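You operate a simulated robot arm through the tools that you are given. There is no shell and no other tool. Be economical: measure what you need, move in short steps, check, and stop when the job is done.

You are at the controls of a simulated robot arm. One attempt, no reset.

## Task
Fill both small bottles under the nozzles in one slow 250 ml stroke.
Fine: open valves 56, 58 and 59, switch to slow, shut the guard, then press fill once; no foam, no drips.

It is judged by the outcome, as a careful person would: the job done as asked, and still so three seconds after it is handed in. It fails if anything else is knocked over, pushed out of place, dropped, spilled or broken.

## Robot
A 7-joint arm with a two-finger parallel gripper on a trunk, on a base that drives. Base frame: it is fixed to the floor where the robot stands at the start and does not move with it; the origin is under the middle of the robot, x ahead of it, y to its left, z up. Units: cm, degrees, N and s.
With the tool pointing down near the work surface it reaches from about 16 to 50 cm from the robot's upright axis, wherever it stands. Its first joint turns from -166.0 to 166.0 degrees. Places, roughly: clear guard [40, -70, 140]; height crank [50, -100, 120]; small bottle [50, -175, 100]; small bottle full of red cordial [-25, -350, 100]; speed switch [40, -110, 90]; tall bottle [50, -225, 100]; tall bottle full of yellow cordial [-50, -350, 75]; valve fifty-eight [70, -110, 100]; valve fifty-nine [60, -120, 100]; valve fifty-six [80, 0, 110]; volume dial [40, -120, 90]. Payload 3.43 kg.
The tool frame sits at the grasp point between the pads (the TCP): z along the fingers, y along the line on which they close. The tips reach 3 cm beyond it. The gripper opens to 9.4 cm. The fingers are 2.8 cm wide and 1 cm thick; the gripper's body (5 by 9.6 cm) begins 5.5 cm behind the TCP.
Orientation is that of the tool frame in the base frame, as [roll, pitch, yaw] about the fixed x, y, z axes, in that order (R = Rz(yaw) Ry(pitch) Rx(roll)). With the fingers straight down and closing along the base's y, the tool's x points along the base's -x, its y along +y and its z along -z.

## Interface
- The arm moves only by the tool play_rows. Its argument "moves" is a list that holds one entry, the list of rows, each a list of 7 numbers: the shift along the base's x, y, z in cm, then the turn, a rotation vector about the base's x, y, z in degrees, then the gripper command, from -1 (shut) to 1 (fully open), values between in proportion. In form: [[[tx, ty, tz, wx, wy, wz, grip], ...]]. A call has 1 to 20 rows; each row shifts and turns the commanded pose from where the row before left it. A row lasts 0.2 s, in which the tool goes at most 5 cm and 8.6 degrees; a call with a longer step from one row to the next is refused whole, and so is a gripper value outside its range. Where a pose cannot be reached the arm comes as near as it can. A force on the tool above 60 N (or 10 N above the force at the start of the call, whichever is more), or a blocked arm, ends the call early, and 0.2 s more pass. The fingers move at their own pace (about 4.5 cm/s each) and stop on an object; they squeeze with about 23 N. The grip force told is the motor's: it shows also when the fingers shut on nothing. Time passes only in rows, and 0.2 s behind the last, so rows that do not move let the fingers close. It gives the time, the measured TCP pose, the force on the tool (base axes), the opening and the grip force at its end, in the units of the frame above (readings bear some noise), with the torque about the TCP (base axes, N m) and any sound that the robot's microphone picked up.
- Cameras (640 x 400 px; columns grow to the right, rows downward): "scene" is now at [46.5, 10.41, 141.82]; the picture's right is [-0.97, -0.26, 0.00], its down [-0.10, 0.37, -0.92] and it looks along [0.24, -0.89, -0.39] (base axes); focal length 214 px, centre (320, 200). "wrist" rides on the gripper at [7.6, 1.4, -10.2] in the tool frame; the picture's right is [-0.18, 0.98, 0.00], its down [-0.75, -0.14, -0.64] and it looks along [-0.63, -0.12, 0.77] (tool axes); focal length 243 px, centre (320, 200). There is no depth. A picture from a camera that has moved, and an enlarged one, comes with that camera's place and axes in the base frame and with its lens.
- capture(camera): a new picture of that camera. It takes no simulated time.
- move_column(by): slides the trunk up (or, below 0, down) by that many cm; the arm and the scene camera ride with it, the base frame stays. It gives what a move gives, with no picture.
- roll_base(legs): drives the robot by 1 to 6 legs, each [ahead, left, turn to the left] in cm, cm and degrees, along the robot's own axes; the way and the turn of a leg run together, so that a leg with both is an arc; at most 150 cm and 180 degrees a leg. The arm and the cameras ride along, it lands a little off, and it stops where it bumps. It gives what a move gives.
- pan_tilt(pan, tilt): turns the head with the scene camera to pan (to the left, within 103 degrees either way) and tilt (down, from -29 to 69), counted from straight ahead of the robot. It gives what a move gives.
- enlarge(camera, box): a new picture of the part [left, top, right, bottom] of that camera's present view, enlarged. It takes no simulated time.
- close_job(): hands the job in; it is judged then, once.

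Go step by step. Nothing tells you exact positions but the pictures and the camera data: compare them with the known pose of the tool, close in by small moves and look again before you grip or let go. The budget is 120 turns and 78 pictures, counting those below and the enlarged ones. Unless the task says otherwise, let go and move clear before handing in, and close with one line.

The tools are called after ">>>" by a JSON object that holds its "api" and its "payload". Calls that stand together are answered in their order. play_rows: Moves the arm, as the interface text tells. Its arguments: {"type":"object","properties":{"moves":{"type":"array","items":{"type":"array","items":{"type":"array","items":{"type":"number"}}}}},"required":["moves"]} The other tools are called the same way: move_column (by) slides the trunk up or down; roll_base (legs) drives the base; pan_tilt (pan, tilt) turns the head that bears the scene camera; capture (camera) takes a picture; enlarge (camera, box) takes an enlarged picture of a part of a camera's view; close_job () hands the job in.

At the start:

```text
t: 0.0
position: [39.6, -26.33, 144.59]
tool_rot: [179.8, -1.3, 180.0]
ft_force: [0.6, 0.2, 0.8]
wrist_torque: [0.03, 0.0, 0.02]
width: 9.38
gripper_force: 0.1
trunk travel left (down, up): [-45.5, 15.5]
robot x, y, heading: [-0.28, -0.35, -0.0]
head pan, tilt: [-74.8, 22.8]
```

scene: 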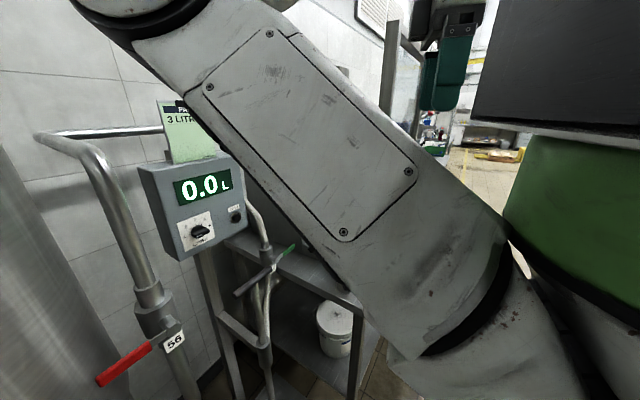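
wrist: 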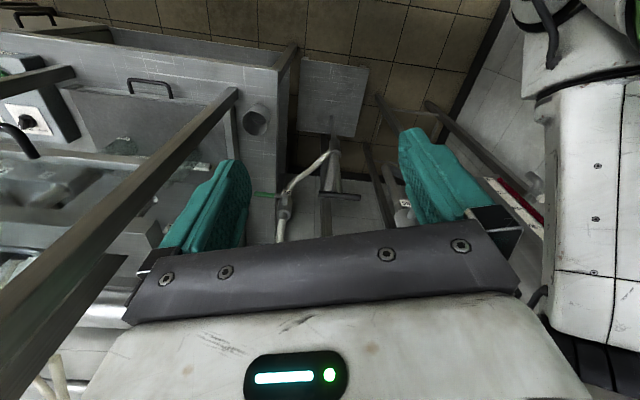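

I see valve 56 (red lever) on a pipe by a tank, a counter box reading 0.0 L, and the arm blocking much of the view. I'll look around with the head first.

>>> {"api": "enlarge", "payload": {"camera": "scene", "box": [0, 80, 380, 400]}}

>>> {"api": "pan_tilt", "payload": {"pan": -30, "tilt": 25}}

>>> {"api": "capture", "payload": {"camera": "scene"}}

```text
1.25 times, centred on (190, 240) of scene
camera zoom: at [46.5, 10.41, 141.82], right [-0.97, -0.26, 0.0], down [-0.1, 0.37, -0.92], along [0.24, -0.89, -0.39], focal length 268 px, centre (482, 150)
```

zoom: 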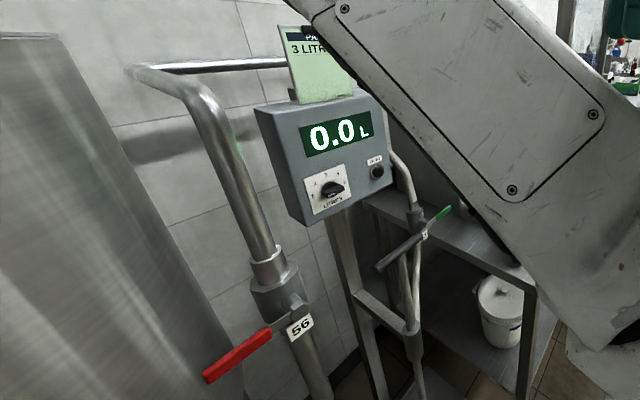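

```text
t: 1.1
position: [39.63, -26.27, 144.5]
tool_rot: [179.7, -1.3, -180.0]
ft_force: [0.1, -0.4, -0.1]
wrist_torque: [-0.02, 0.03, 0.01]
width: 9.39
gripper_force: 0.0
trunk travel left (down, up): [-45.5, 15.5]
robot x, y, heading: [-0.12, -0.11, 0.0]
head pan, tilt: [-30.0, 25.0]
```

```text
74 pictures are left
camera scene: at [52.06, 14.74, 141.46], right [-0.5, -0.87, 0.0], down [-0.37, 0.21, -0.91], along [0.78, -0.45, -0.42], focal length 214 px, centre (320, 200)
```

scene: 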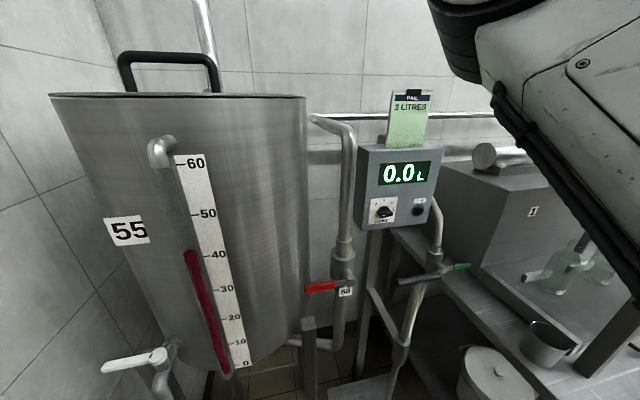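

A tank numbered 55, valve 56 (red lever crosswise to its vertical pipe), and a meter box. Now looking right for the filler.

>>> {"api": "pan_tilt", "payload": {"pan": -100, "tilt": 25}}

>>> {"api": "capture", "payload": {"camera": "scene"}}

```text
t: 2.5
position: [39.75, -26.43, 144.52]
tool_rot: [179.7, -1.2, -180.0]
ft_force: [-0.3, -0.4, -1.5]
wrist_torque: [-0.03, -0.01, -0.01]
width: 9.39
gripper_force: 0.2
trunk travel left (down, up): [-45.5, 15.5]
robot x, y, heading: [-0.02, -0.2, 0.2]
head pan, tilt: [-100.0, 25.0]
```

```text
73 pictures are left
camera scene: at [42.49, 10.28, 141.46], right [-0.98, 0.17, 0.0], down [0.07, 0.42, -0.91], along [-0.16, -0.89, -0.42], focal length 214 px, centre (320, 200)
```

scene: 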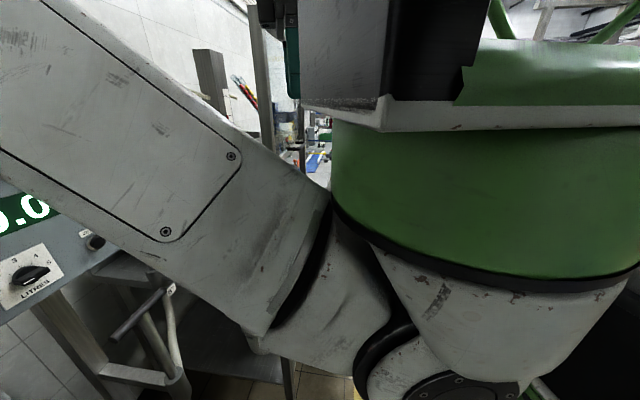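

The arm and column hide the filler, so I'll back off a little and look from there. That also gives me a second bearing on valve 56.

>>> {"api": "roll_base", "payload": {"legs": [[-30, 0, 0]]}}

>>> {"api": "pan_tilt", "payload": {"pan": -45, "tilt": 20}}

>>> {"api": "capture", "payload": {"camera": "scene"}}

>>> {"api": "capture", "payload": {"camera": "wrist"}}

```text
t: 4.6
position: [9.1, -26.25, 144.48]
tool_rot: [179.8, -1.3, -179.9]
ft_force: [-0.5, 0.2, 0.1]
wrist_torque: [-0.01, 0.04, -0.02]
width: 9.38
gripper_force: 0.2
trunk travel left (down, up): [-45.5, 15.5]
robot x, y, heading: [-30.73, -0.08, 0.1]
head pan, tilt: [-100.0, 25.0]
```

```text
t: 5.8
position: [9.06, -26.23, 144.56]
tool_rot: [179.8, -1.5, -179.9]
ft_force: [0.5, 0.2, -0.2]
wrist_torque: [0.01, 0.02, 0.0]
width: 9.38
gripper_force: 0.0
trunk travel left (down, up): [-45.5, 15.5]
robot x, y, heading: [-30.43, -0.25, 0.1]
head pan, tilt: [-45.0, 20.0]
```

```text
72 pictures are left
camera scene: at [20.04, 12.86, 142.26], right [-0.71, -0.71, 0.0], down [-0.24, 0.24, -0.94], along [0.67, -0.66, -0.34], focal length 214 px, centre (320, 200)
```

scene: 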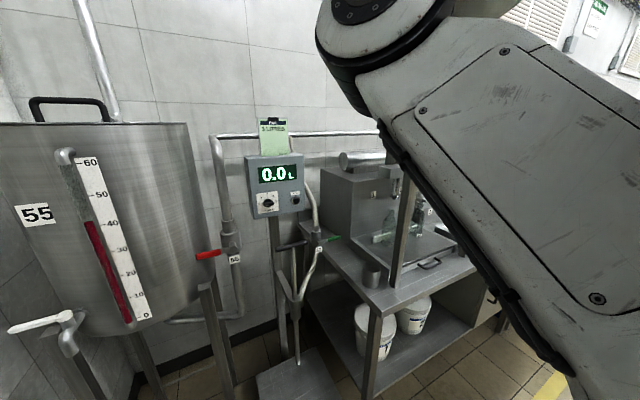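

```text
71 pictures are left
camera wrist: at [1.66, -24.85, 154.98], right [0.18, 0.98, 0.0], down [0.77, -0.14, 0.62], along [0.61, -0.11, -0.78], focal length 243 px, centre (320, 200)
```

wrist: 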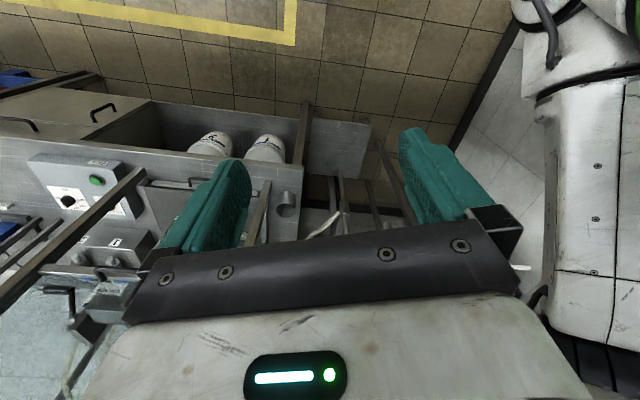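

Triangulating puts valve 56's tag near [79, -7.5, 102.5]. Now I'll slide right, staying back, to survey the filler.

>>> {"api": "roll_base", "payload": {"legs": [[0, -100, 0]]}}

>>> {"api": "pan_tilt", "payload": {"pan": 10, "tilt": 20}}

>>> {"api": "capture", "payload": {"camera": "scene"}}

>>> {"api": "capture", "payload": {"camera": "wrist"}}

```text
t: 9.4
position: [8.67, -96.1, 144.59]
tool_rot: [179.8, -1.5, -179.5]
ft_force: [-0.1, -0.3, -0.1]
wrist_torque: [-0.01, 0.01, 0.0]
width: 9.41
gripper_force: 0.0
trunk travel left (down, up): [-45.5, 15.5]
robot x, y, heading: [-31.07, -69.71, -0.1]
head pan, tilt: [-45.0, 20.0]
stopped in leg 1: the robot was blocked; the commanded pose is now the measured one
```

```text
t: 10.7
position: [8.64, -96.05, 144.71]
tool_rot: [179.7, -1.3, -179.6]
ft_force: [-0.4, 0.6, -0.4]
wrist_torque: [0.01, 0.0, -0.01]
width: 9.44
gripper_force: 0.0
trunk travel left (down, up): [-45.5, 15.5]
robot x, y, heading: [-31.06, -69.88, -0.1]
head pan, tilt: [10.0, 20.0]
```

```text
70 pictures are left
camera scene: at [22.12, -48.91, 142.36], right [0.17, -0.99, 0.0], down [-0.34, -0.06, -0.94], along [0.93, 0.16, -0.34], focal length 214 px, centre (320, 200)
```

scene: 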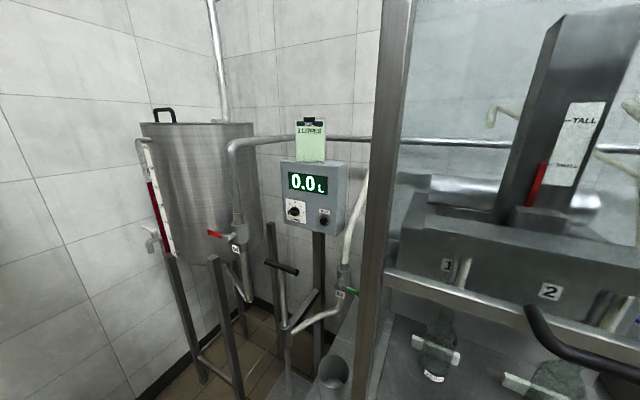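

```text
69 pictures are left
camera wrist: at [1.17, -94.81, 155.07], right [0.18, 0.98, 0.0], down [0.77, -0.14, 0.62], along [0.61, -0.11, -0.78], focal length 243 px, centre (320, 200)
```

wrist: 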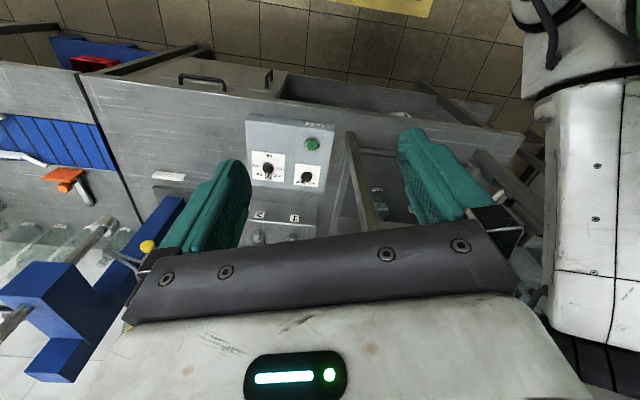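

The base bumped something at y≈-70, so I'll stop there and look at the filler to the right from this spot.

>>> {"api": "pan_tilt", "payload": {"pan": -40, "tilt": 25}}

>>> {"api": "capture", "payload": {"camera": "scene"}}

>>> {"api": "pan_tilt", "payload": {"pan": -15, "tilt": 40}}

>>> {"api": "capture", "payload": {"camera": "scene"}}

```text
t: 11.9
position: [8.69, -96.09, 144.64]
tool_rot: [179.7, -1.3, -179.7]
ft_force: [0.0, -0.6, -0.6]
wrist_torque: [0.02, 0.01, -0.02]
width: 9.42
gripper_force: 0.0
trunk travel left (down, up): [-45.5, 15.5]
robot x, y, heading: [-30.93, -70.11, -0.2]
head pan, tilt: [-40.0, 25.0]
```

```text
68 pictures are left
camera scene: at [19.99, -56.45, 141.55], right [-0.64, -0.77, 0.0], down [-0.32, 0.27, -0.91], along [0.69, -0.58, -0.42], focal length 214 px, centre (320, 200)
```

scene: 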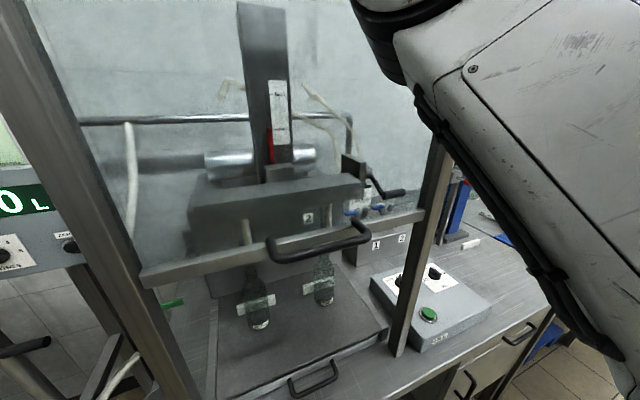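

```text
t: 12.8
position: [8.56, -96.16, 144.63]
tool_rot: [179.7, -1.3, -179.8]
ft_force: [0.0, -0.5, 0.4]
wrist_torque: [-0.01, 0.02, -0.02]
width: 9.4
gripper_force: 0.1
trunk travel left (down, up): [-45.5, 15.5]
robot x, y, heading: [-30.62, -69.95, -0.3]
head pan, tilt: [-15.0, 40.0]
```

```text
67 pictures are left
camera scene: at [21.15, -52.77, 139.22], right [-0.26, -0.97, 0.0], down [-0.62, 0.17, -0.77], along [0.74, -0.2, -0.64], focal length 214 px, centre (320, 200)
```

scene: 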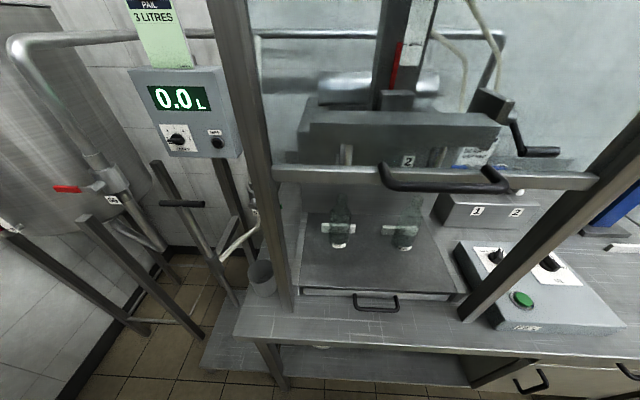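

Now I see the filler: raised clear guard with a black handle, bottles under nozzles 1 and 2, a height scale, valves 1/2 behind, and a control box with two dials and a green button. Zooming for details.

>>> {"api": "enlarge", "payload": {"camera": "scene", "box": [430, 80, 640, 340]}}

>>> {"api": "enlarge", "payload": {"camera": "scene", "box": [280, 20, 460, 260]}}

>>> {"api": "pan_tilt", "payload": {"pan": -40, "tilt": 40}}

>>> {"api": "capture", "payload": {"camera": "scene"}}

```text
1.54 times, centred on (535, 210) of scene
camera zoom: at [21.15, -52.77, 139.22], right [-0.26, -0.97, 0.0], down [-0.62, 0.17, -0.77], along [0.74, -0.2, -0.64], focal length 330 px, centre (-11, 185)
```

zoom: 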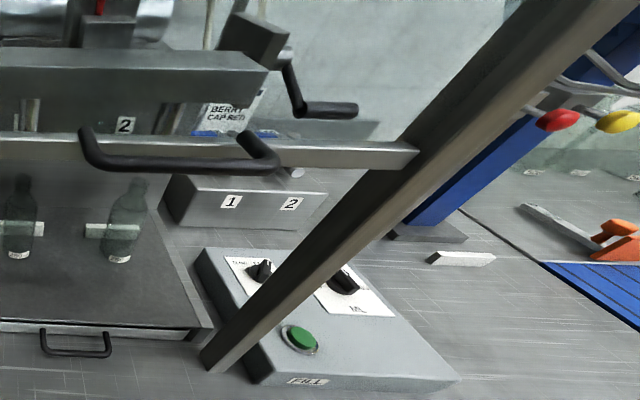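

```text
1.67 times, centred on (370, 140) of scene
camera zoom: at [21.15, -52.77, 139.22], right [-0.26, -0.97, 0.0], down [-0.62, 0.17, -0.77], along [0.74, -0.2, -0.64], focal length 358 px, centre (237, 300)
```

zoom: 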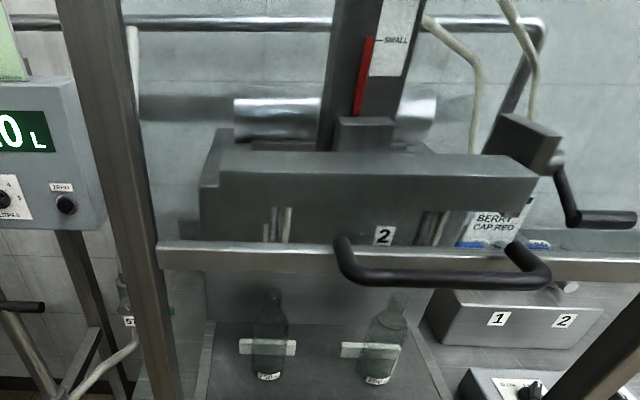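

```text
t: 13.7
position: [8.71, -96.27, 144.59]
tool_rot: [179.7, -1.3, -179.7]
ft_force: [-0.5, 0.2, -0.4]
wrist_torque: [0.01, 0.01, -0.01]
width: 9.39
gripper_force: 0.1
trunk travel left (down, up): [-45.5, 15.5]
robot x, y, heading: [-30.91, -69.92, -0.1]
head pan, tilt: [-40.0, 40.0]
```

```text
64 pictures are left
camera scene: at [19.45, -56.03, 139.22], right [-0.64, -0.77, 0.0], down [-0.49, 0.41, -0.77], along [0.59, -0.49, -0.64], focal length 214 px, centre (320, 200)
```

scene: 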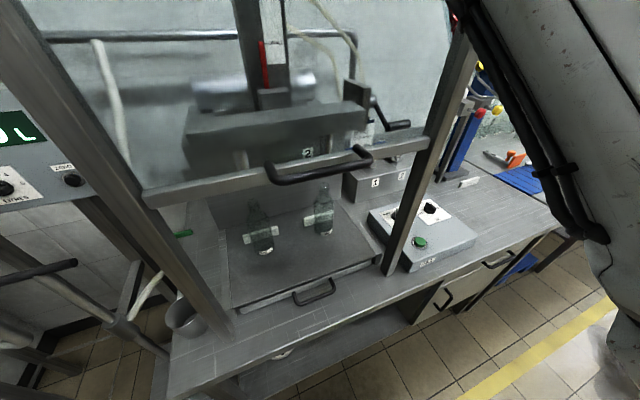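

The height pointer already sits at SMALL and bottles are labelled and under nozzles. I'll back off 30 cm for a wider view of the right side and what I bumped.

>>> {"api": "roll_base", "payload": {"legs": [[-30, 0, 0]]}}

>>> {"api": "pan_tilt", "payload": {"pan": -60, "tilt": 30}}

>>> {"api": "capture", "payload": {"camera": "scene"}}

>>> {"api": "capture", "payload": {"camera": "wrist"}}

```text
t: 15.7
position: [-21.17, -96.35, 144.5]
tool_rot: [179.8, -1.5, -179.7]
ft_force: [0.5, 1.0, -0.3]
wrist_torque: [-0.02, 0.04, 0.0]
width: 9.4
gripper_force: 0.1
trunk travel left (down, up): [-45.5, 15.5]
robot x, y, heading: [-61.05, -69.86, -0.0]
head pan, tilt: [-40.0, 40.0]
```

```text
t: 16.5
position: [-21.23, -96.37, 144.44]
tool_rot: [179.8, -1.5, -179.8]
ft_force: [-0.4, 0.8, 0.0]
wrist_torque: [0.01, 0.0, 0.0]
width: 9.4
gripper_force: 0.2
trunk travel left (down, up): [-45.5, 15.5]
robot x, y, heading: [-60.89, -69.89, -0.1]
head pan, tilt: [-60.0, 30.0]
```

```text
63 pictures are left
camera scene: at [-12.41, -58.47, 140.66], right [-0.87, -0.5, 0.0], down [-0.25, 0.43, -0.87], along [0.43, -0.75, -0.5], focal length 214 px, centre (320, 200)
```

scene: 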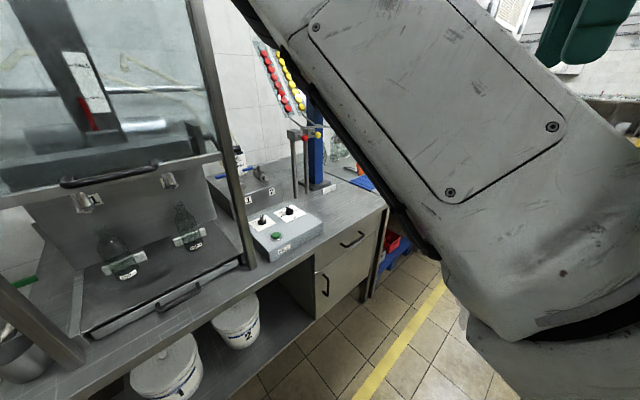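

```text
62 pictures are left
camera wrist: at [-28.65, -94.96, 154.96], right [0.18, 0.98, 0.0], down [0.77, -0.14, 0.62], along [0.61, -0.11, -0.78], focal length 243 px, centre (320, 200)
```

wrist: 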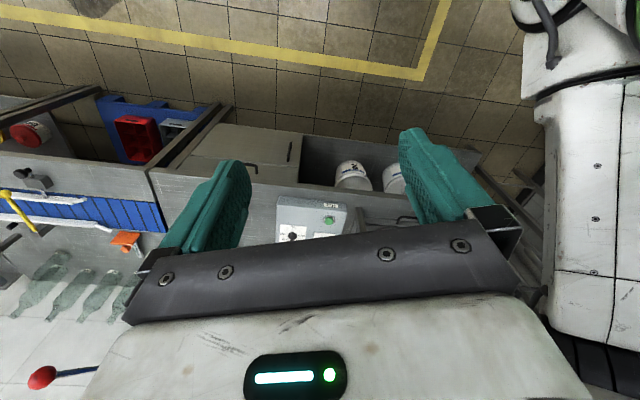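

The floor to the right looks free, so the bump was likely my elbow against the frame. Zooming in on the control box and the 1/2 block.

>>> {"api": "enlarge", "payload": {"camera": "scene", "box": [200, 140, 330, 270]}}

>>> {"api": "enlarge", "payload": {"camera": "scene", "box": [0, 40, 220, 320]}}

```text
3.08 times, centred on (265, 205) of scene
camera zoom: at [-12.41, -58.47, 140.66], right [-0.87, -0.5, 0.0], down [-0.25, 0.43, -0.87], along [0.43, -0.75, -0.5], focal length 660 px, centre (489, 185)
```

zoom: 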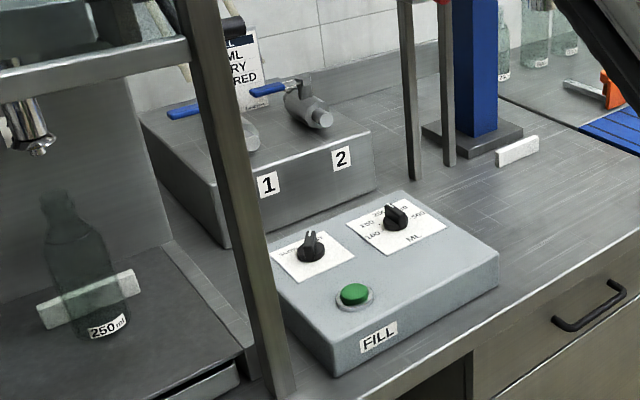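

```text
1.43 times, centred on (110, 180) of scene
camera zoom: at [-12.41, -58.47, 140.66], right [-0.87, -0.5, 0.0], down [-0.25, 0.43, -0.87], along [0.43, -0.75, -0.5], focal length 306 px, centre (620, 229)
```

zoom: 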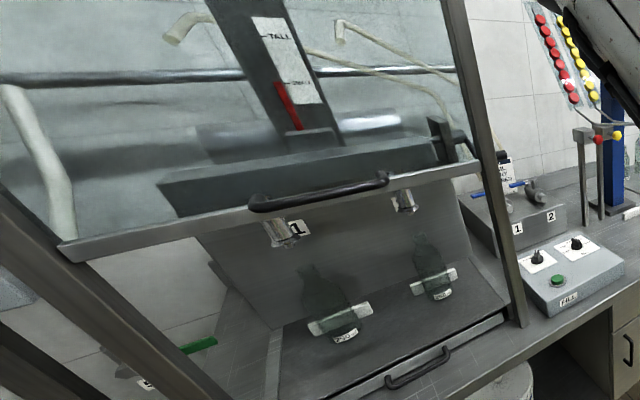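

Bottles, nozzles and blue lever valves (blocks 1/2, crosswise, so closed) are clear. I'll go do valve 56 first: drive left then ahead.

>>> {"api": "roll_base", "payload": {"legs": [[0, 82, 0], [51, 0, 0]]}}

>>> {"api": "pan_tilt", "payload": {"pan": -15, "tilt": 30}}

>>> {"api": "capture", "payload": {"camera": "scene"}}

>>> {"api": "enlarge", "payload": {"camera": "scene", "box": [270, 160, 430, 320]}}

```text
t: 23.5
position: [30.01, -15.52, 144.51]
tool_rot: [179.6, -1.5, 179.7]
ft_force: [0.6, -0.3, -0.8]
wrist_torque: [0.01, -0.05, 0.0]
width: 9.4
gripper_force: 0.1
trunk travel left (down, up): [-45.5, 15.5]
robot x, y, heading: [-9.43, 10.83, -0.5]
head pan, tilt: [-60.0, 30.0]
```

```text
t: 24.6
position: [30.03, -15.55, 144.35]
tool_rot: [179.7, -1.5, 179.7]
ft_force: [-0.7, -0.7, 0.9]
wrist_torque: [0.03, -0.01, -0.01]
width: 9.44
gripper_force: 0.0
trunk travel left (down, up): [-45.5, 15.5]
robot x, y, heading: [-9.86, 11.34, -0.9]
head pan, tilt: [-15.0, 30.0]
```

```text
59 pictures are left
camera scene: at [43.55, 27.6, 140.66], right [-0.27, -0.96, 0.0], down [-0.48, 0.14, -0.87], along [0.83, -0.24, -0.5], focal length 214 px, centre (320, 200)
```

scene: 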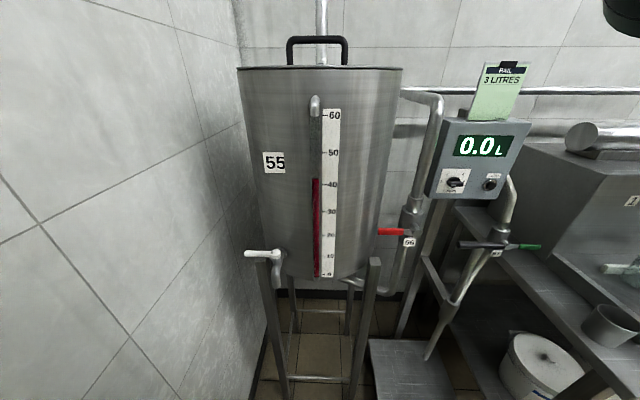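

```text
2.50 times, centred on (350, 240) of scene
camera zoom: at [43.55, 27.6, 140.66], right [-0.27, -0.96, 0.0], down [-0.48, 0.14, -0.87], along [0.83, -0.24, -0.5], focal length 536 px, centre (245, 100)
```

zoom: 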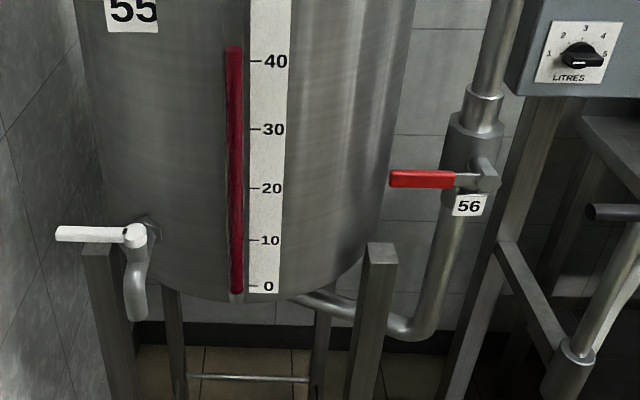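

Valve 56: pivot near [79, -8.5, 106], red handle toward +y to a tip near y≈+2. I'll turn the tool to point ahead with shut fingers, to press the lever round to line up with its vertical pipe.

>>> {"api": "play_rows", "payload": {"moves": [[[1, 1.2, 0, 0, -8.2, 0, -1], [1, 1.2, 0, 0, -8.2, 0, -1], [1, 1.2, 0, 0, -8.2, 0, -1], [1, 1.2, 0, 0, -8.2, 0, -1], [1, 1.2, 0, 0, -8.2, 0, -1], [1, 1.2, 0, 0, -8.2, 0, -1], [1, 1.2, 0, 0, -8.2, 0, -1], [1, 1.2, 0, 0, -8.2, 0, -1], [1, 1.2, 0, 0, -8.2, 0, -1], [1, 1.2, 0, 0, -8.2, 0, -1], [1, 1.2, 0, 0, -8.2, 0, -1], [0, 0, 0, 0, 0, 0, -1]]]}}

>>> {"api": "capture", "payload": {"camera": "scene"}}

```text
t: 27.2
position: [62.61, -12.24, 138.94]
tool_rot: [-177.7, 87.8, -177.6]
ft_force: [0.5, -0.6, -0.2]
wrist_torque: [-0.04, 0.0, -0.01]
width: 0.01
gripper_force: 23.5
out of reach, approached as far as the arm can: row 1, 2, 3, 4, 5, 6, 7, 8, 9, 10, 11
trunk travel left (down, up): [-45.5, 15.5]
robot x, y, heading: [-9.62, 11.08, -0.9]
head pan, tilt: [-15.0, 30.0]
```

```text
57 pictures are left
camera scene: at [43.56, 27.62, 140.65], right [-0.27, -0.96, 0.0], down [-0.48, 0.14, -0.87], along [0.83, -0.24, -0.5], focal length 214 px, centre (320, 200)
```

scene: 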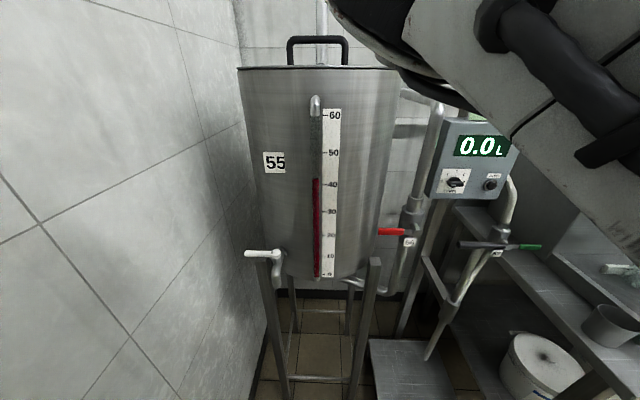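

The forward-pointing tool only folds to about 72 cm from the axis, fine here. I'll lower the trunk 22 cm, then sort the commanded pose.

>>> {"api": "move_column", "payload": {"by": -22}}

>>> {"api": "play_rows", "payload": {"moves": [[[0, 1, 0, 0, 0, 0, -1]]]}}

>>> {"api": "capture", "payload": {"camera": "wrist"}}

>>> {"api": "capture", "payload": {"camera": "scene"}}

```text
t: 29.5
position: [62.53, -12.15, 117.0]
tool_rot: [-178.8, 87.7, -178.8]
ft_force: [0.9, -0.4, -0.6]
wrist_torque: [0.04, 0.0, 0.01]
width: 0.0
gripper_force: 22.7
trunk travel left (down, up): [-23.5, 37.5]
robot x, y, heading: [-9.36, 11.55, -0.8]
head pan, tilt: [-15.0, 30.0]
```

```text
t: 29.9
position: [62.54, -11.24, 116.79]
tool_rot: [178.3, 87.6, 178.2]
ft_force: [-0.1, -0.9, -0.1]
wrist_torque: [0.01, 0.04, -0.01]
width: 0.02
gripper_force: 23.3
trunk travel left (down, up): [-23.5, 37.5]
robot x, y, heading: [-9.5, 11.4, -0.9]
head pan, tilt: [-15.0, 30.0]
```

```text
56 pictures are left
camera wrist: at [51.88, -9.85, 109.59], right [0.01, 0.98, 0.19], down [-0.61, -0.14, 0.78], along [0.79, -0.12, 0.6], focal length 243 px, centre (320, 200)
```

wrist: 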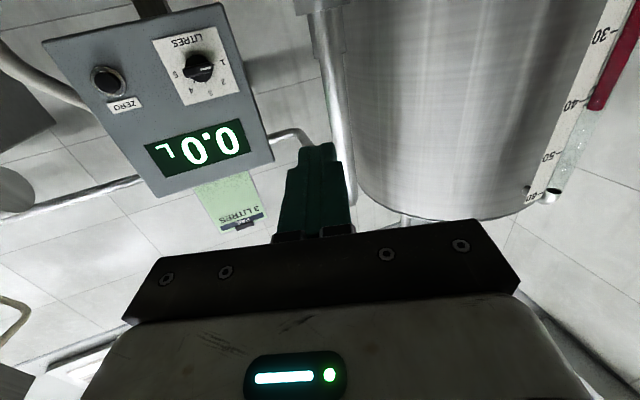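

```text
55 pictures are left
camera scene: at [43.56, 27.59, 118.66], right [-0.27, -0.96, 0.0], down [-0.48, 0.14, -0.87], along [0.83, -0.24, -0.5], focal length 214 px, centre (320, 200)
```

scene: 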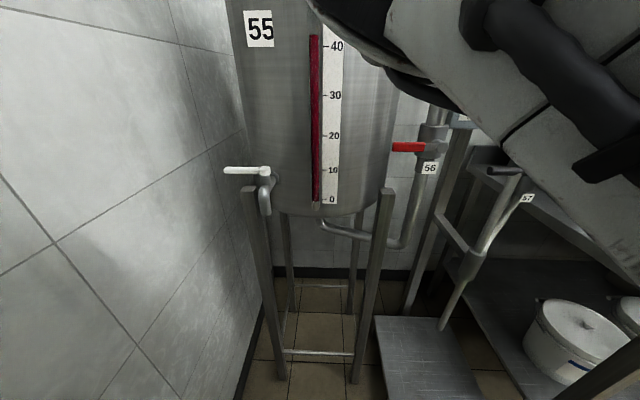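

The commanded pose has reset to the measured one. Fresh triangulation: lever level at z≈106, x≈80.5, pivot y≈-8, tip y≈+1.5. I'll come in over the handle with shut fingers.

>>> {"api": "play_rows", "payload": {"moves": [[[0, 3.5, 0, 0, 0, 0, -1], [0, 3.5, 0, 0, 0, 0, -1], [0, 3.5, 0, 0, 0, 0, -1], [2, 0, -3, 0, 0, 0, -1], [3, 0, -3, 0, 0, 0, -1], [3, 0, 0, 0, 0, 0, -1], [3, 0, 0, 0, 0, 0, -1], [0, 0, 0, 0, 0, 0, -1]]]}}

>>> {"api": "capture", "payload": {"camera": "wrist"}}

>>> {"api": "capture", "payload": {"camera": "scene"}}

```text
t: 31.4
position: [75.25, -3.02, 107.13]
tool_rot: [-143.8, 78.1, -145.2]
ft_force: [0.3, 0.1, 0.1]
wrist_torque: [0.0, 0.01, -0.05]
width: 0.02
gripper_force: 23.0
out of reach, approached as far as the arm can: row 1, 2, 3
trunk travel left (down, up): [-23.5, 37.5]
robot x, y, heading: [-9.56, 11.1, -0.6]
head pan, tilt: [-15.0, 30.0]
stopped in row 7: the arm was blocked; the commanded pose is now the measured one
```

```text
54 pictures are left
camera wrist: at [63.77, -2.07, 101.14], right [0.05, 1.0, 0.06], down [-0.51, -0.03, 0.86], along [0.86, -0.07, 0.5], focal length 243 px, centre (320, 200)
```

wrist: 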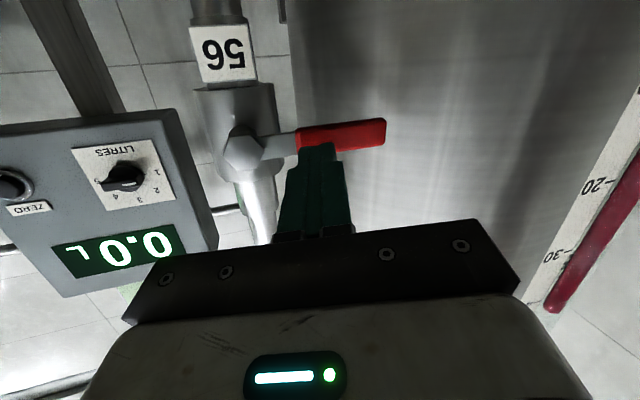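

```text
53 pictures are left
camera scene: at [43.52, 26.87, 119.71], right [-0.35, -0.94, 0.0], down [-0.37, 0.14, -0.92], along [0.86, -0.32, -0.4], focal length 214 px, centre (320, 200)
```

scene: 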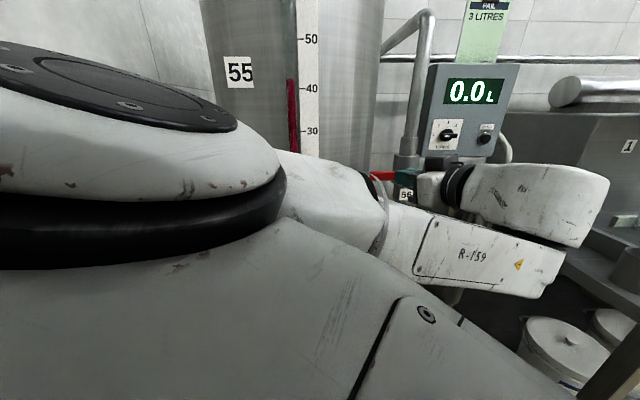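

The arm swung its elbow in front of the head and is touching it, so I'm stopping short of the lever. I'll back out along the same path.

>>> {"api": "play_rows", "payload": {"moves": [[[-3, 0, 0.5, 0, 0, 0, -1], [-3, 0, 2, 0, 0, 0, -1], [-2, -1, 3, 0, 0, 0, -1]]]}}

>>> {"api": "capture", "payload": {"camera": "scene"}}

```text
t: 32.2
position: [67.41, -3.68, 113.19]
tool_rot: [-144.2, 78.7, -145.3]
ft_force: [-0.6, -0.1, -0.1]
wrist_torque: [-0.01, 0.04, -0.01]
width: 0.01
gripper_force: 23.2
trunk travel left (down, up): [-23.5, 37.5]
robot x, y, heading: [-9.75, 11.33, -0.8]
head pan, tilt: [-15.0, 30.0]
```

```text
52 pictures are left
camera scene: at [43.52, 27.68, 118.68], right [-0.27, -0.96, 0.0], down [-0.48, 0.14, -0.87], along [0.83, -0.24, -0.5], focal length 214 px, centre (320, 200)
```

scene: 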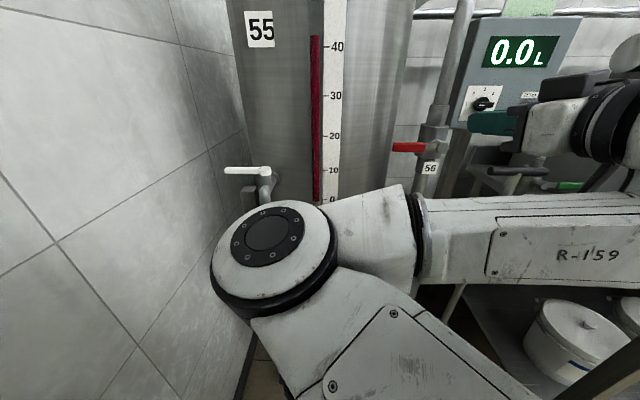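

The head recovered, and I now see the gripper left of the meter box. I'll level the tool and shift left a little, then bring it forward with the base instead of the arm.

>>> {"api": "play_rows", "payload": {"moves": [[[0, 1.5, 0, 0, -5, 0, -1], [0, 1.7, 0, 0, -4.5, 0, -1], [0, 0, 0, 0, 0, 0, -1]]]}}

>>> {"api": "roll_base", "payload": {"legs": [[10, 0, 0]]}}

>>> {"api": "capture", "payload": {"camera": "scene"}}

>>> {"api": "capture", "payload": {"camera": "wrist"}}

```text
t: 33.0
position: [69.95, -4.32, 107.37]
tool_rot: [-120.4, 70.0, -125.9]
ft_force: [0.3, 0.1, -0.7]
wrist_torque: [-0.03, 0.01, 0.01]
width: 0.0
gripper_force: 22.9
out of reach, approached as far as the arm can: row 1, 2
trunk travel left (down, up): [-23.5, 37.5]
robot x, y, heading: [-9.46, 10.91, -1.2]
head pan, tilt: [-15.0, 30.0]
stopped in row 3: the arm was blocked; the commanded pose is now the measured one
```

```text
t: 34.1
position: [76.31, -4.33, 107.5]
tool_rot: [-120.3, 69.7, -126.4]
ft_force: [-8.7, 2.2, 4.4]
wrist_torque: [-0.06, -0.13, 0.03]
width: 0.0
gripper_force: 23.0
trunk travel left (down, up): [-23.5, 37.5]
robot x, y, heading: [-2.32, 11.16, -1.0]
head pan, tilt: [-15.0, 30.0]
stopped in leg 1: the force on the tool passed its limit at 129 N (the readings are from after the stop); the commanded pose is now the measured one
```

```text
51 pictures are left
camera scene: at [50.66, 27.43, 119.11], right [-0.29, -0.96, 0.0], down [-0.44, 0.13, -0.89], along [0.85, -0.26, -0.46], focal length 214 px, centre (320, 200)
```

scene: 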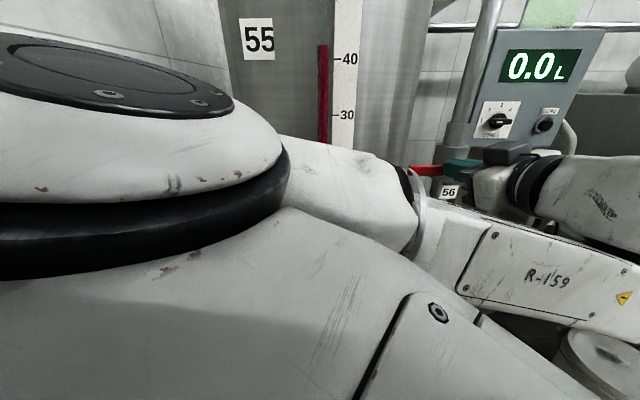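

```text
50 pictures are left
camera wrist: at [64.77, -3.61, 101.59], right [0.11, 0.99, -0.12], down [-0.48, 0.16, 0.86], along [0.87, -0.04, 0.49], focal length 243 px, centre (320, 200)
```

wrist: 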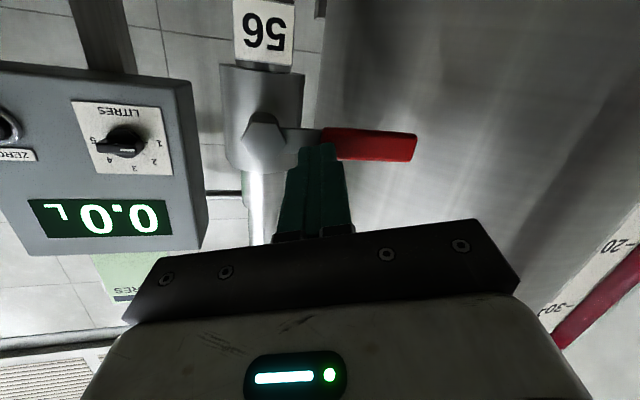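

The finger touched the lever front while driving; I'll back the base off at once. Horizontal pointing is at the edge of reach, so I'll use a tool tilted 45° down-forward instead.

>>> {"api": "roll_base", "payload": {"legs": [[-14, 0, 0]]}}

>>> {"api": "play_rows", "payload": {"moves": [[[-2, 0, 2, 0, 7, 0, -1], [-2, 0, 2, 0, 7, 0, -1], [-2, 0, 2, 0, 7, 0, -1], [-2, 0, 1, 0, 7, 0, -1], [-2, 0, 1, 0, 7, 0, -1], [0, 0, 0, 0, 0, 0, -1]]]}}

>>> {"api": "capture", "payload": {"camera": "scene"}}

```text
t: 35.4
position: [62.59, -4.23, 107.19]
tool_rot: [-120.7, 69.9, -126.8]
ft_force: [1.0, 0.5, 0.0]
wrist_torque: [0.0, -0.01, -0.01]
width: 0.0
gripper_force: 22.6
trunk travel left (down, up): [-23.5, 37.5]
robot x, y, heading: [-16.22, 11.25, -0.4]
head pan, tilt: [-15.0, 30.0]
```

```text
t: 36.8
position: [53.81, -4.56, 115.68]
tool_rot: [-157.8, 40.5, -158.7]
ft_force: [-0.2, 0.1, 0.8]
wrist_torque: [-0.04, 0.0, 0.01]
width: 0.0
gripper_force: 22.4
out of reach, approached as far as the arm can: row 1, 2
trunk travel left (down, up): [-23.5, 37.5]
robot x, y, heading: [-16.33, 11.33, -0.7]
head pan, tilt: [-15.0, 30.0]
```

```text
49 pictures are left
camera scene: at [36.79, 27.73, 118.66], right [-0.27, -0.96, 0.0], down [-0.48, 0.14, -0.87], along [0.83, -0.23, -0.5], focal length 214 px, centre (320, 200)
```

scene: 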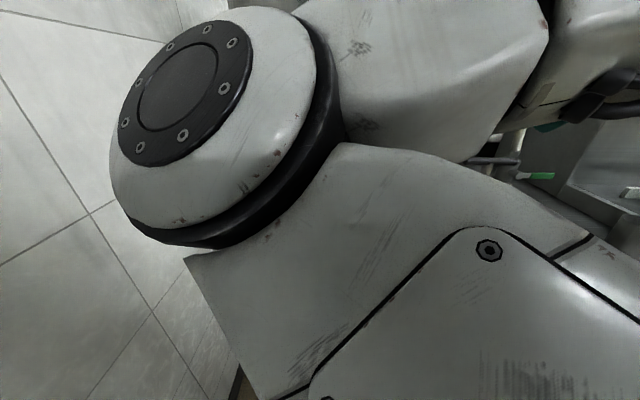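

Tool now points about 45° forward and down at [54, -5, 116]. I'll drive 18 cm forward, staying short of the lever and above it.

>>> {"api": "roll_base", "payload": {"legs": [[18, 0, 0]]}}

>>> {"api": "capture", "payload": {"camera": "wrist"}}

```text
t: 38.3
position: [71.81, -4.7, 115.69]
tool_rot: [-157.9, 40.6, -158.7]
ft_force: [-0.4, -0.5, -1.4]
wrist_torque: [0.0, -0.01, 0.01]
width: 0.0
gripper_force: 23.1
trunk travel left (down, up): [-23.5, 37.5]
robot x, y, heading: [1.57, 11.09, -0.6]
head pan, tilt: [-15.0, 30.0]
```

```text
48 pictures are left
camera wrist: at [59.12, -4.09, 117.51], right [0.02, 0.99, -0.16], down [0.1, 0.16, 0.98], along [0.99, -0.04, -0.09], focal length 243 px, centre (320, 200)
```

wrist: 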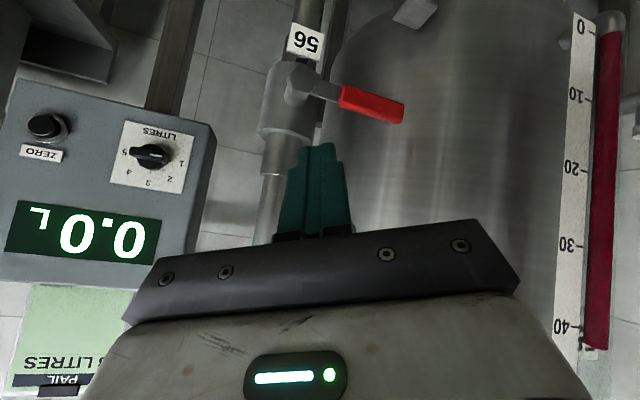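

The wrist view shows the fingertips short of and above the red handle, agreeing with tip ≈[80.5, 1, 107]. Now I'll step left and in over the handle.

>>> {"api": "play_rows", "payload": {"moves": [[[0, 1.5, 0, 0, 0, 0, -1], [0, 1.5, 0, 0, 0, 0, -1], [1.5, 1, 0, 0, 0, 0, -1], [2, 0, 0, 0, 0, 0, -1], [2, 0, -1, 0, 0, 0, -1], [1.5, 0, -1, 0, 0, 0, -1], [0, 0, 0, 0, 0, 0, -1]]]}}

>>> {"api": "capture", "payload": {"camera": "wrist"}}

```text
t: 39.9
position: [78.38, -2.95, 113.75]
tool_rot: [-157.8, 40.2, -161.8]
ft_force: [0.3, 0.0, -0.1]
wrist_torque: [0.01, 0.0, 0.0]
width: 0.01
gripper_force: 23.1
trunk travel left (down, up): [-23.5, 37.5]
robot x, y, heading: [1.83, 11.55, -0.8]
head pan, tilt: [-15.0, 30.0]
```

```text
47 pictures are left
camera wrist: at [65.65, -1.66, 115.5], right [0.08, 0.98, -0.17], down [0.11, 0.16, 0.98], along [0.99, -0.09, -0.1], focal length 243 px, centre (320, 200)
```

wrist: 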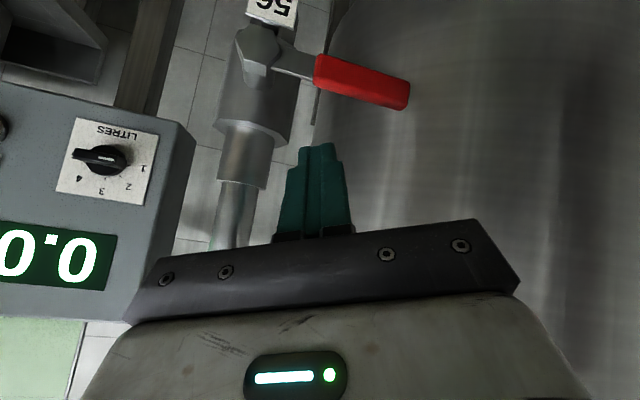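

The tip is above the handle but a bit inboard (y≈-3.3). I'll shift 3 cm outward.

>>> {"api": "play_rows", "payload": {"moves": [[[0, 1.5, 0, 0, 0, 0, -1], [0, 1.5, 0, 0, 0, 0, -1], [0, 0, 0, 0, 0, 0, -1], [0, 0, 0, 0, 0, 0, -1]]]}}

```text
t: 40.6
position: [77.24, -4.67, 113.15]
tool_rot: [-157.8, 39.5, -167.7]
ft_force: [-0.7, -0.4, -0.9]
wrist_torque: [-0.04, 0.01, -0.02]
width: 0.0
gripper_force: 23.4
trunk travel left (down, up): [-23.5, 37.5]
robot x, y, heading: [1.56, 10.72, -0.5]
head pan, tilt: [-15.0, 30.0]
stopped in row 3: the arm was blocked; the commanded pose is now the measured one
```

Motion to +y is being blocked somewhere up the arm. Let me look.

>>> {"api": "capture", "payload": {"camera": "scene"}}

```text
46 pictures are left
camera scene: at [54.92, 27.35, 119.1], right [-0.29, -0.96, 0.0], down [-0.44, 0.13, -0.89], along [0.85, -0.26, -0.46], focal length 214 px, centre (320, 200)
```

scene: 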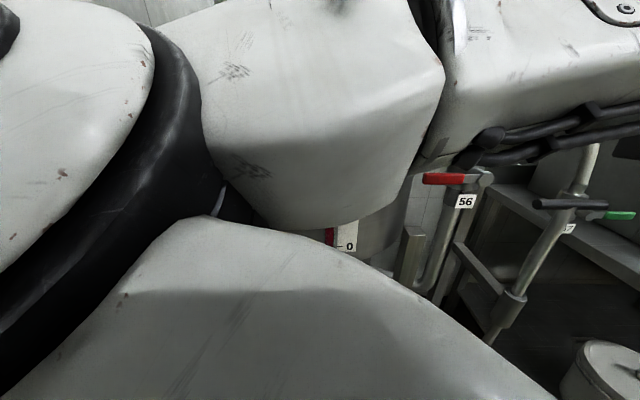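

My elbow is pressing the camera head. I'll swing the head away to the left and work with the wrist camera here.

>>> {"api": "pan_tilt", "payload": {"pan": 100, "tilt": 0}}

>>> {"api": "play_rows", "payload": {"moves": [[[0, 1, 0, 0, 0, 0, -1], [0, 1, 0, 0, 0, 0, -1], [0.5, 1, 0, 0, 0, 0, -1], [0.5, 1, 0, 0, 0, 0, -1], [0, 0, 0, 0, 0, 0, -1], [0, 0, 0, 0, 0, 0, -1]]]}}

>>> {"api": "capture", "payload": {"camera": "wrist"}}

```text
t: 42.5
position: [77.36, -4.57, 113.07]
tool_rot: [-158.0, 39.8, -167.7]
ft_force: [0.1, -0.6, 0.6]
wrist_torque: [0.0, -0.02, -0.03]
width: 0.0
gripper_force: 23.1
trunk travel left (down, up): [-23.5, 37.5]
robot x, y, heading: [1.88, 11.34, -0.8]
head pan, tilt: [100.0, 0.0]
```

```text
t: 44.1
position: [76.31, -6.01, 113.49]
tool_rot: [-158.6, 40.6, -175.4]
ft_force: [-0.2, 0.2, -0.1]
wrist_torque: [0.02, 0.0, 0.01]
width: 0.0
gripper_force: 23.6
trunk travel left (down, up): [-23.5, 37.5]
robot x, y, heading: [1.81, 11.13, -0.8]
head pan, tilt: [100.0, 0.0]
stopped in row 6: the arm was blocked; the commanded pose is now the measured one
```

```text
45 pictures are left
camera wrist: at [64.28, -1.96, 115.43], right [0.3, 0.94, -0.15], down [0.14, 0.11, 0.98], along [0.94, -0.31, -0.1], focal length 243 px, centre (320, 200)
```

wrist: 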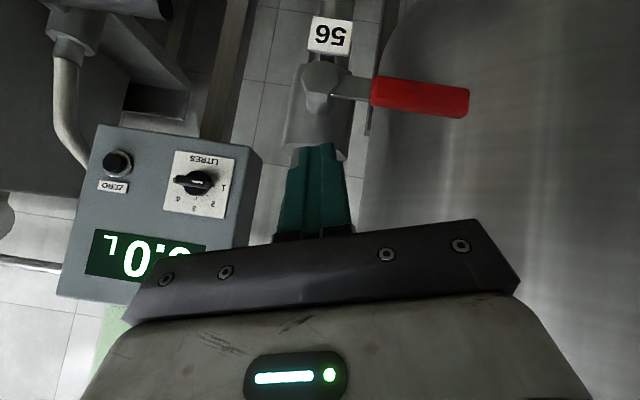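

A link is still jammed when going left; the arm prefers the target more to its right. I'll back off, turn the base left a bit and reapproach with the tool further to its right.

>>> {"api": "roll_base", "payload": {"legs": [[-20, 0, 0]]}}

>>> {"api": "play_rows", "payload": {"moves": [[[0, -2, 0, 0, 0, 0, -1], [-1, -2, 0, 0, 0, 0, -1], [-1, -2, 0, 0, 0, 0, -1], [-1, -2, 0, 0, 0, 0, -1], [0, 0, 0, 0, 0, 0, -1]]]}}

>>> {"api": "roll_base", "payload": {"legs": [[0, 0, 14]]}}

>>> {"api": "pan_tilt", "payload": {"pan": -20, "tilt": 25}}

>>> {"api": "capture", "payload": {"camera": "scene"}}

```text
t: 45.7
position: [56.16, -5.81, 113.51]
tool_rot: [-158.7, 40.5, -175.2]
ft_force: [0.5, 0.6, -0.2]
wrist_torque: [-0.03, 0.01, 0.02]
width: 0.0
gripper_force: 23.1
trunk travel left (down, up): [-23.5, 37.5]
robot x, y, heading: [-18.7, 11.58, -0.9]
head pan, tilt: [100.0, 0.0]
```

```text
t: 46.9
position: [53.22, -13.67, 113.52]
tool_rot: [-158.5, 40.5, -175.2]
ft_force: [0.3, -0.7, 0.0]
wrist_torque: [0.02, 0.0, 0.01]
width: 0.01
gripper_force: 22.8
trunk travel left (down, up): [-23.5, 37.5]
robot x, y, heading: [-18.56, 11.34, -0.4]
head pan, tilt: [100.0, 0.0]
```

```text
t: 48.1
position: [57.09, 4.31, 113.51]
tool_rot: [-158.5, 40.6, -161.4]
ft_force: [-0.2, -0.5, -0.1]
wrist_torque: [0.01, -0.01, 0.0]
width: 0.0
gripper_force: 22.6
trunk travel left (down, up): [-23.5, 37.5]
robot x, y, heading: [-18.28, 11.4, 13.3]
head pan, tilt: [100.0, 0.0]
```

```text
t: 50.1
position: [57.09, 3.98, 113.42]
tool_rot: [-158.6, 40.4, -161.7]
ft_force: [0.0, 0.8, 0.5]
wrist_torque: [-0.02, -0.02, -0.03]
width: 0.0
gripper_force: 22.9
trunk travel left (down, up): [-23.5, 37.5]
robot x, y, heading: [-18.63, 11.52, 13.3]
head pan, tilt: [-20.0, 25.0]
```

```text
44 pictures are left
camera scene: at [28.39, 44.4, 120.31], right [0.43, -0.9, 0.0], down [-0.31, -0.14, -0.94], along [0.85, 0.4, -0.34], focal length 214 px, centre (320, 200)
```

scene: 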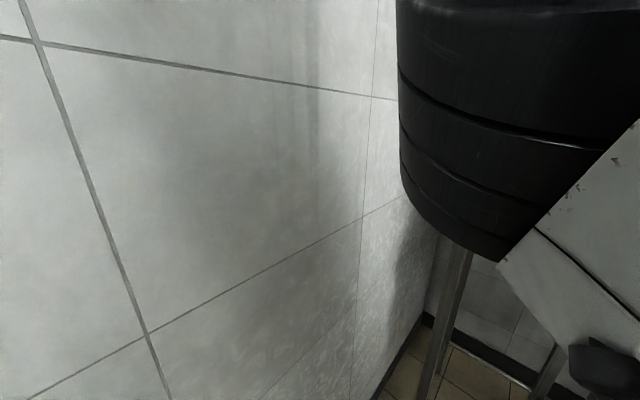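

The head is still jammed by my elbow (the low trunk is the cause). I'll back off, raise the trunk so the head rides above the elbow, and reach down from there.

>>> {"api": "roll_base", "payload": {"legs": [[-15, -4, 0], [0, 0, -13.3]]}}

>>> {"api": "move_column", "payload": {"by": 35}}

>>> {"api": "play_rows", "payload": {"moves": [[[-1, -2, -3, 0, 0, 0, -1], [-1, -2, -3, 0, 0, 0, -1], [-1, -2, -3, 0, 0, 0, -1], [-1, -1, -3, 0, 0, 0, -1], [0, 0, -3, 0, 0, 0, -1], [0, 0, -3, 0, 0, 0, -1], [0, 0, -3, 0, 0, 0, -1], [0, 0, -3, 0, 0, 0, -1]]]}}

>>> {"api": "pan_tilt", "payload": {"pan": -20, "tilt": 35}}

>>> {"api": "capture", "payload": {"camera": "scene"}}

```text
t: 52.4
position: [39.78, -20.25, 113.53]
tool_rot: [-158.6, 40.4, -175.0]
ft_force: [0.9, 0.2, 0.6]
wrist_torque: [-0.01, 0.0, 0.0]
width: 0.02
gripper_force: 22.9
trunk travel left (down, up): [-23.5, 37.5]
robot x, y, heading: [-32.0, 4.07, 0.3]
head pan, tilt: [-20.0, 25.0]
```

```text
t: 55.8
position: [39.57, -20.64, 148.54]
tool_rot: [-158.5, 40.5, -175.3]
ft_force: [0.8, -0.2, 0.0]
wrist_torque: [-0.01, 0.02, 0.02]
width: 0.0
gripper_force: 23.7
trunk travel left (down, up): [-58.5, 2.5]
robot x, y, heading: [-32.22, 4.12, 0.2]
head pan, tilt: [-20.0, 25.0]
```

```text
t: 57.6
position: [35.91, -27.34, 124.57]
tool_rot: [-158.6, 40.5, -174.9]
ft_force: [0.6, 0.0, 0.5]
wrist_torque: [-0.03, 0.02, 0.0]
width: 0.0
gripper_force: 22.8
trunk travel left (down, up): [-58.5, 2.5]
robot x, y, heading: [-32.24, 3.95, 0.1]
head pan, tilt: [-20.0, 25.0]
```

```text
t: 58.3
position: [35.82, -27.35, 124.64]
tool_rot: [-158.6, 40.6, -174.8]
ft_force: [0.5, -0.1, 0.0]
wrist_torque: [0.0, -0.01, -0.03]
width: 0.0
gripper_force: 23.0
trunk travel left (down, up): [-58.5, 2.5]
robot x, y, heading: [-31.89, 4.23, 0.1]
head pan, tilt: [-20.0, 35.0]
```

```text
43 pictures are left
camera scene: at [20.22, 20.52, 152.88], right [-0.34, -0.94, 0.0], down [-0.54, 0.19, -0.82], along [0.77, -0.28, -0.57], focal length 214 px, centre (320, 200)
```

scene: 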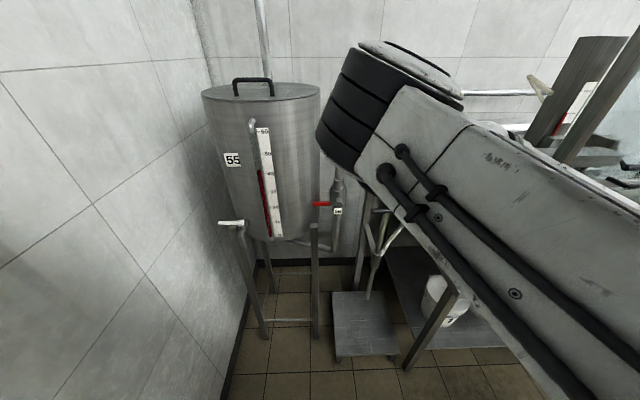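

The head is free now and the view is clear. I'll bring the tool left, down and yaw it to point along x, checking the arm follows.

>>> {"api": "play_rows", "payload": {"moves": [[[0, 2, 0, 0, 0, 4, -1], [0, 2, 0, 0, 0, 4, -1], [0, 2, -1, 0, 0, 4, -1], [0, 2, -1, 0, 0, 4, -1], [0, 2, -2, 0, 0, 4, -1], [0, 2, -2, 0, 0, 4, -1], [0, 2, -2, 0, 0, 0, -1], [0, 2, -2, 0, 0, 0, -1], [0, 0, 0, 0, 0, 0, -1]]]}}

>>> {"api": "capture", "payload": {"camera": "scene"}}

```text
t: 60.3
position: [37.4, -14.58, 113.87]
tool_rot: [-158.7, 40.5, -154.9]
ft_force: [-0.3, 0.1, -0.2]
wrist_torque: [-0.01, -0.02, 0.0]
width: 0.0
gripper_force: 22.8
out of reach, approached as far as the arm can: row 2, 4, 5, 6, 8
trunk travel left (down, up): [-58.5, 2.5]
robot x, y, heading: [-32.04, 4.03, 0.2]
head pan, tilt: [-20.0, 35.0]
```

```text
42 pictures are left
camera scene: at [20.21, 20.53, 152.87], right [-0.34, -0.94, 0.0], down [-0.54, 0.19, -0.82], along [0.77, -0.28, -0.57], focal length 214 px, centre (320, 200)
```

scene: 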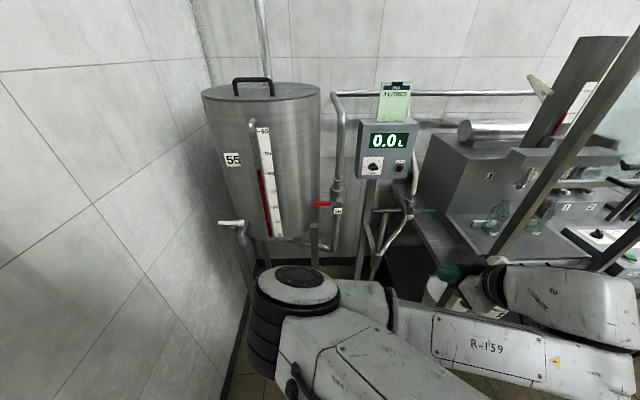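

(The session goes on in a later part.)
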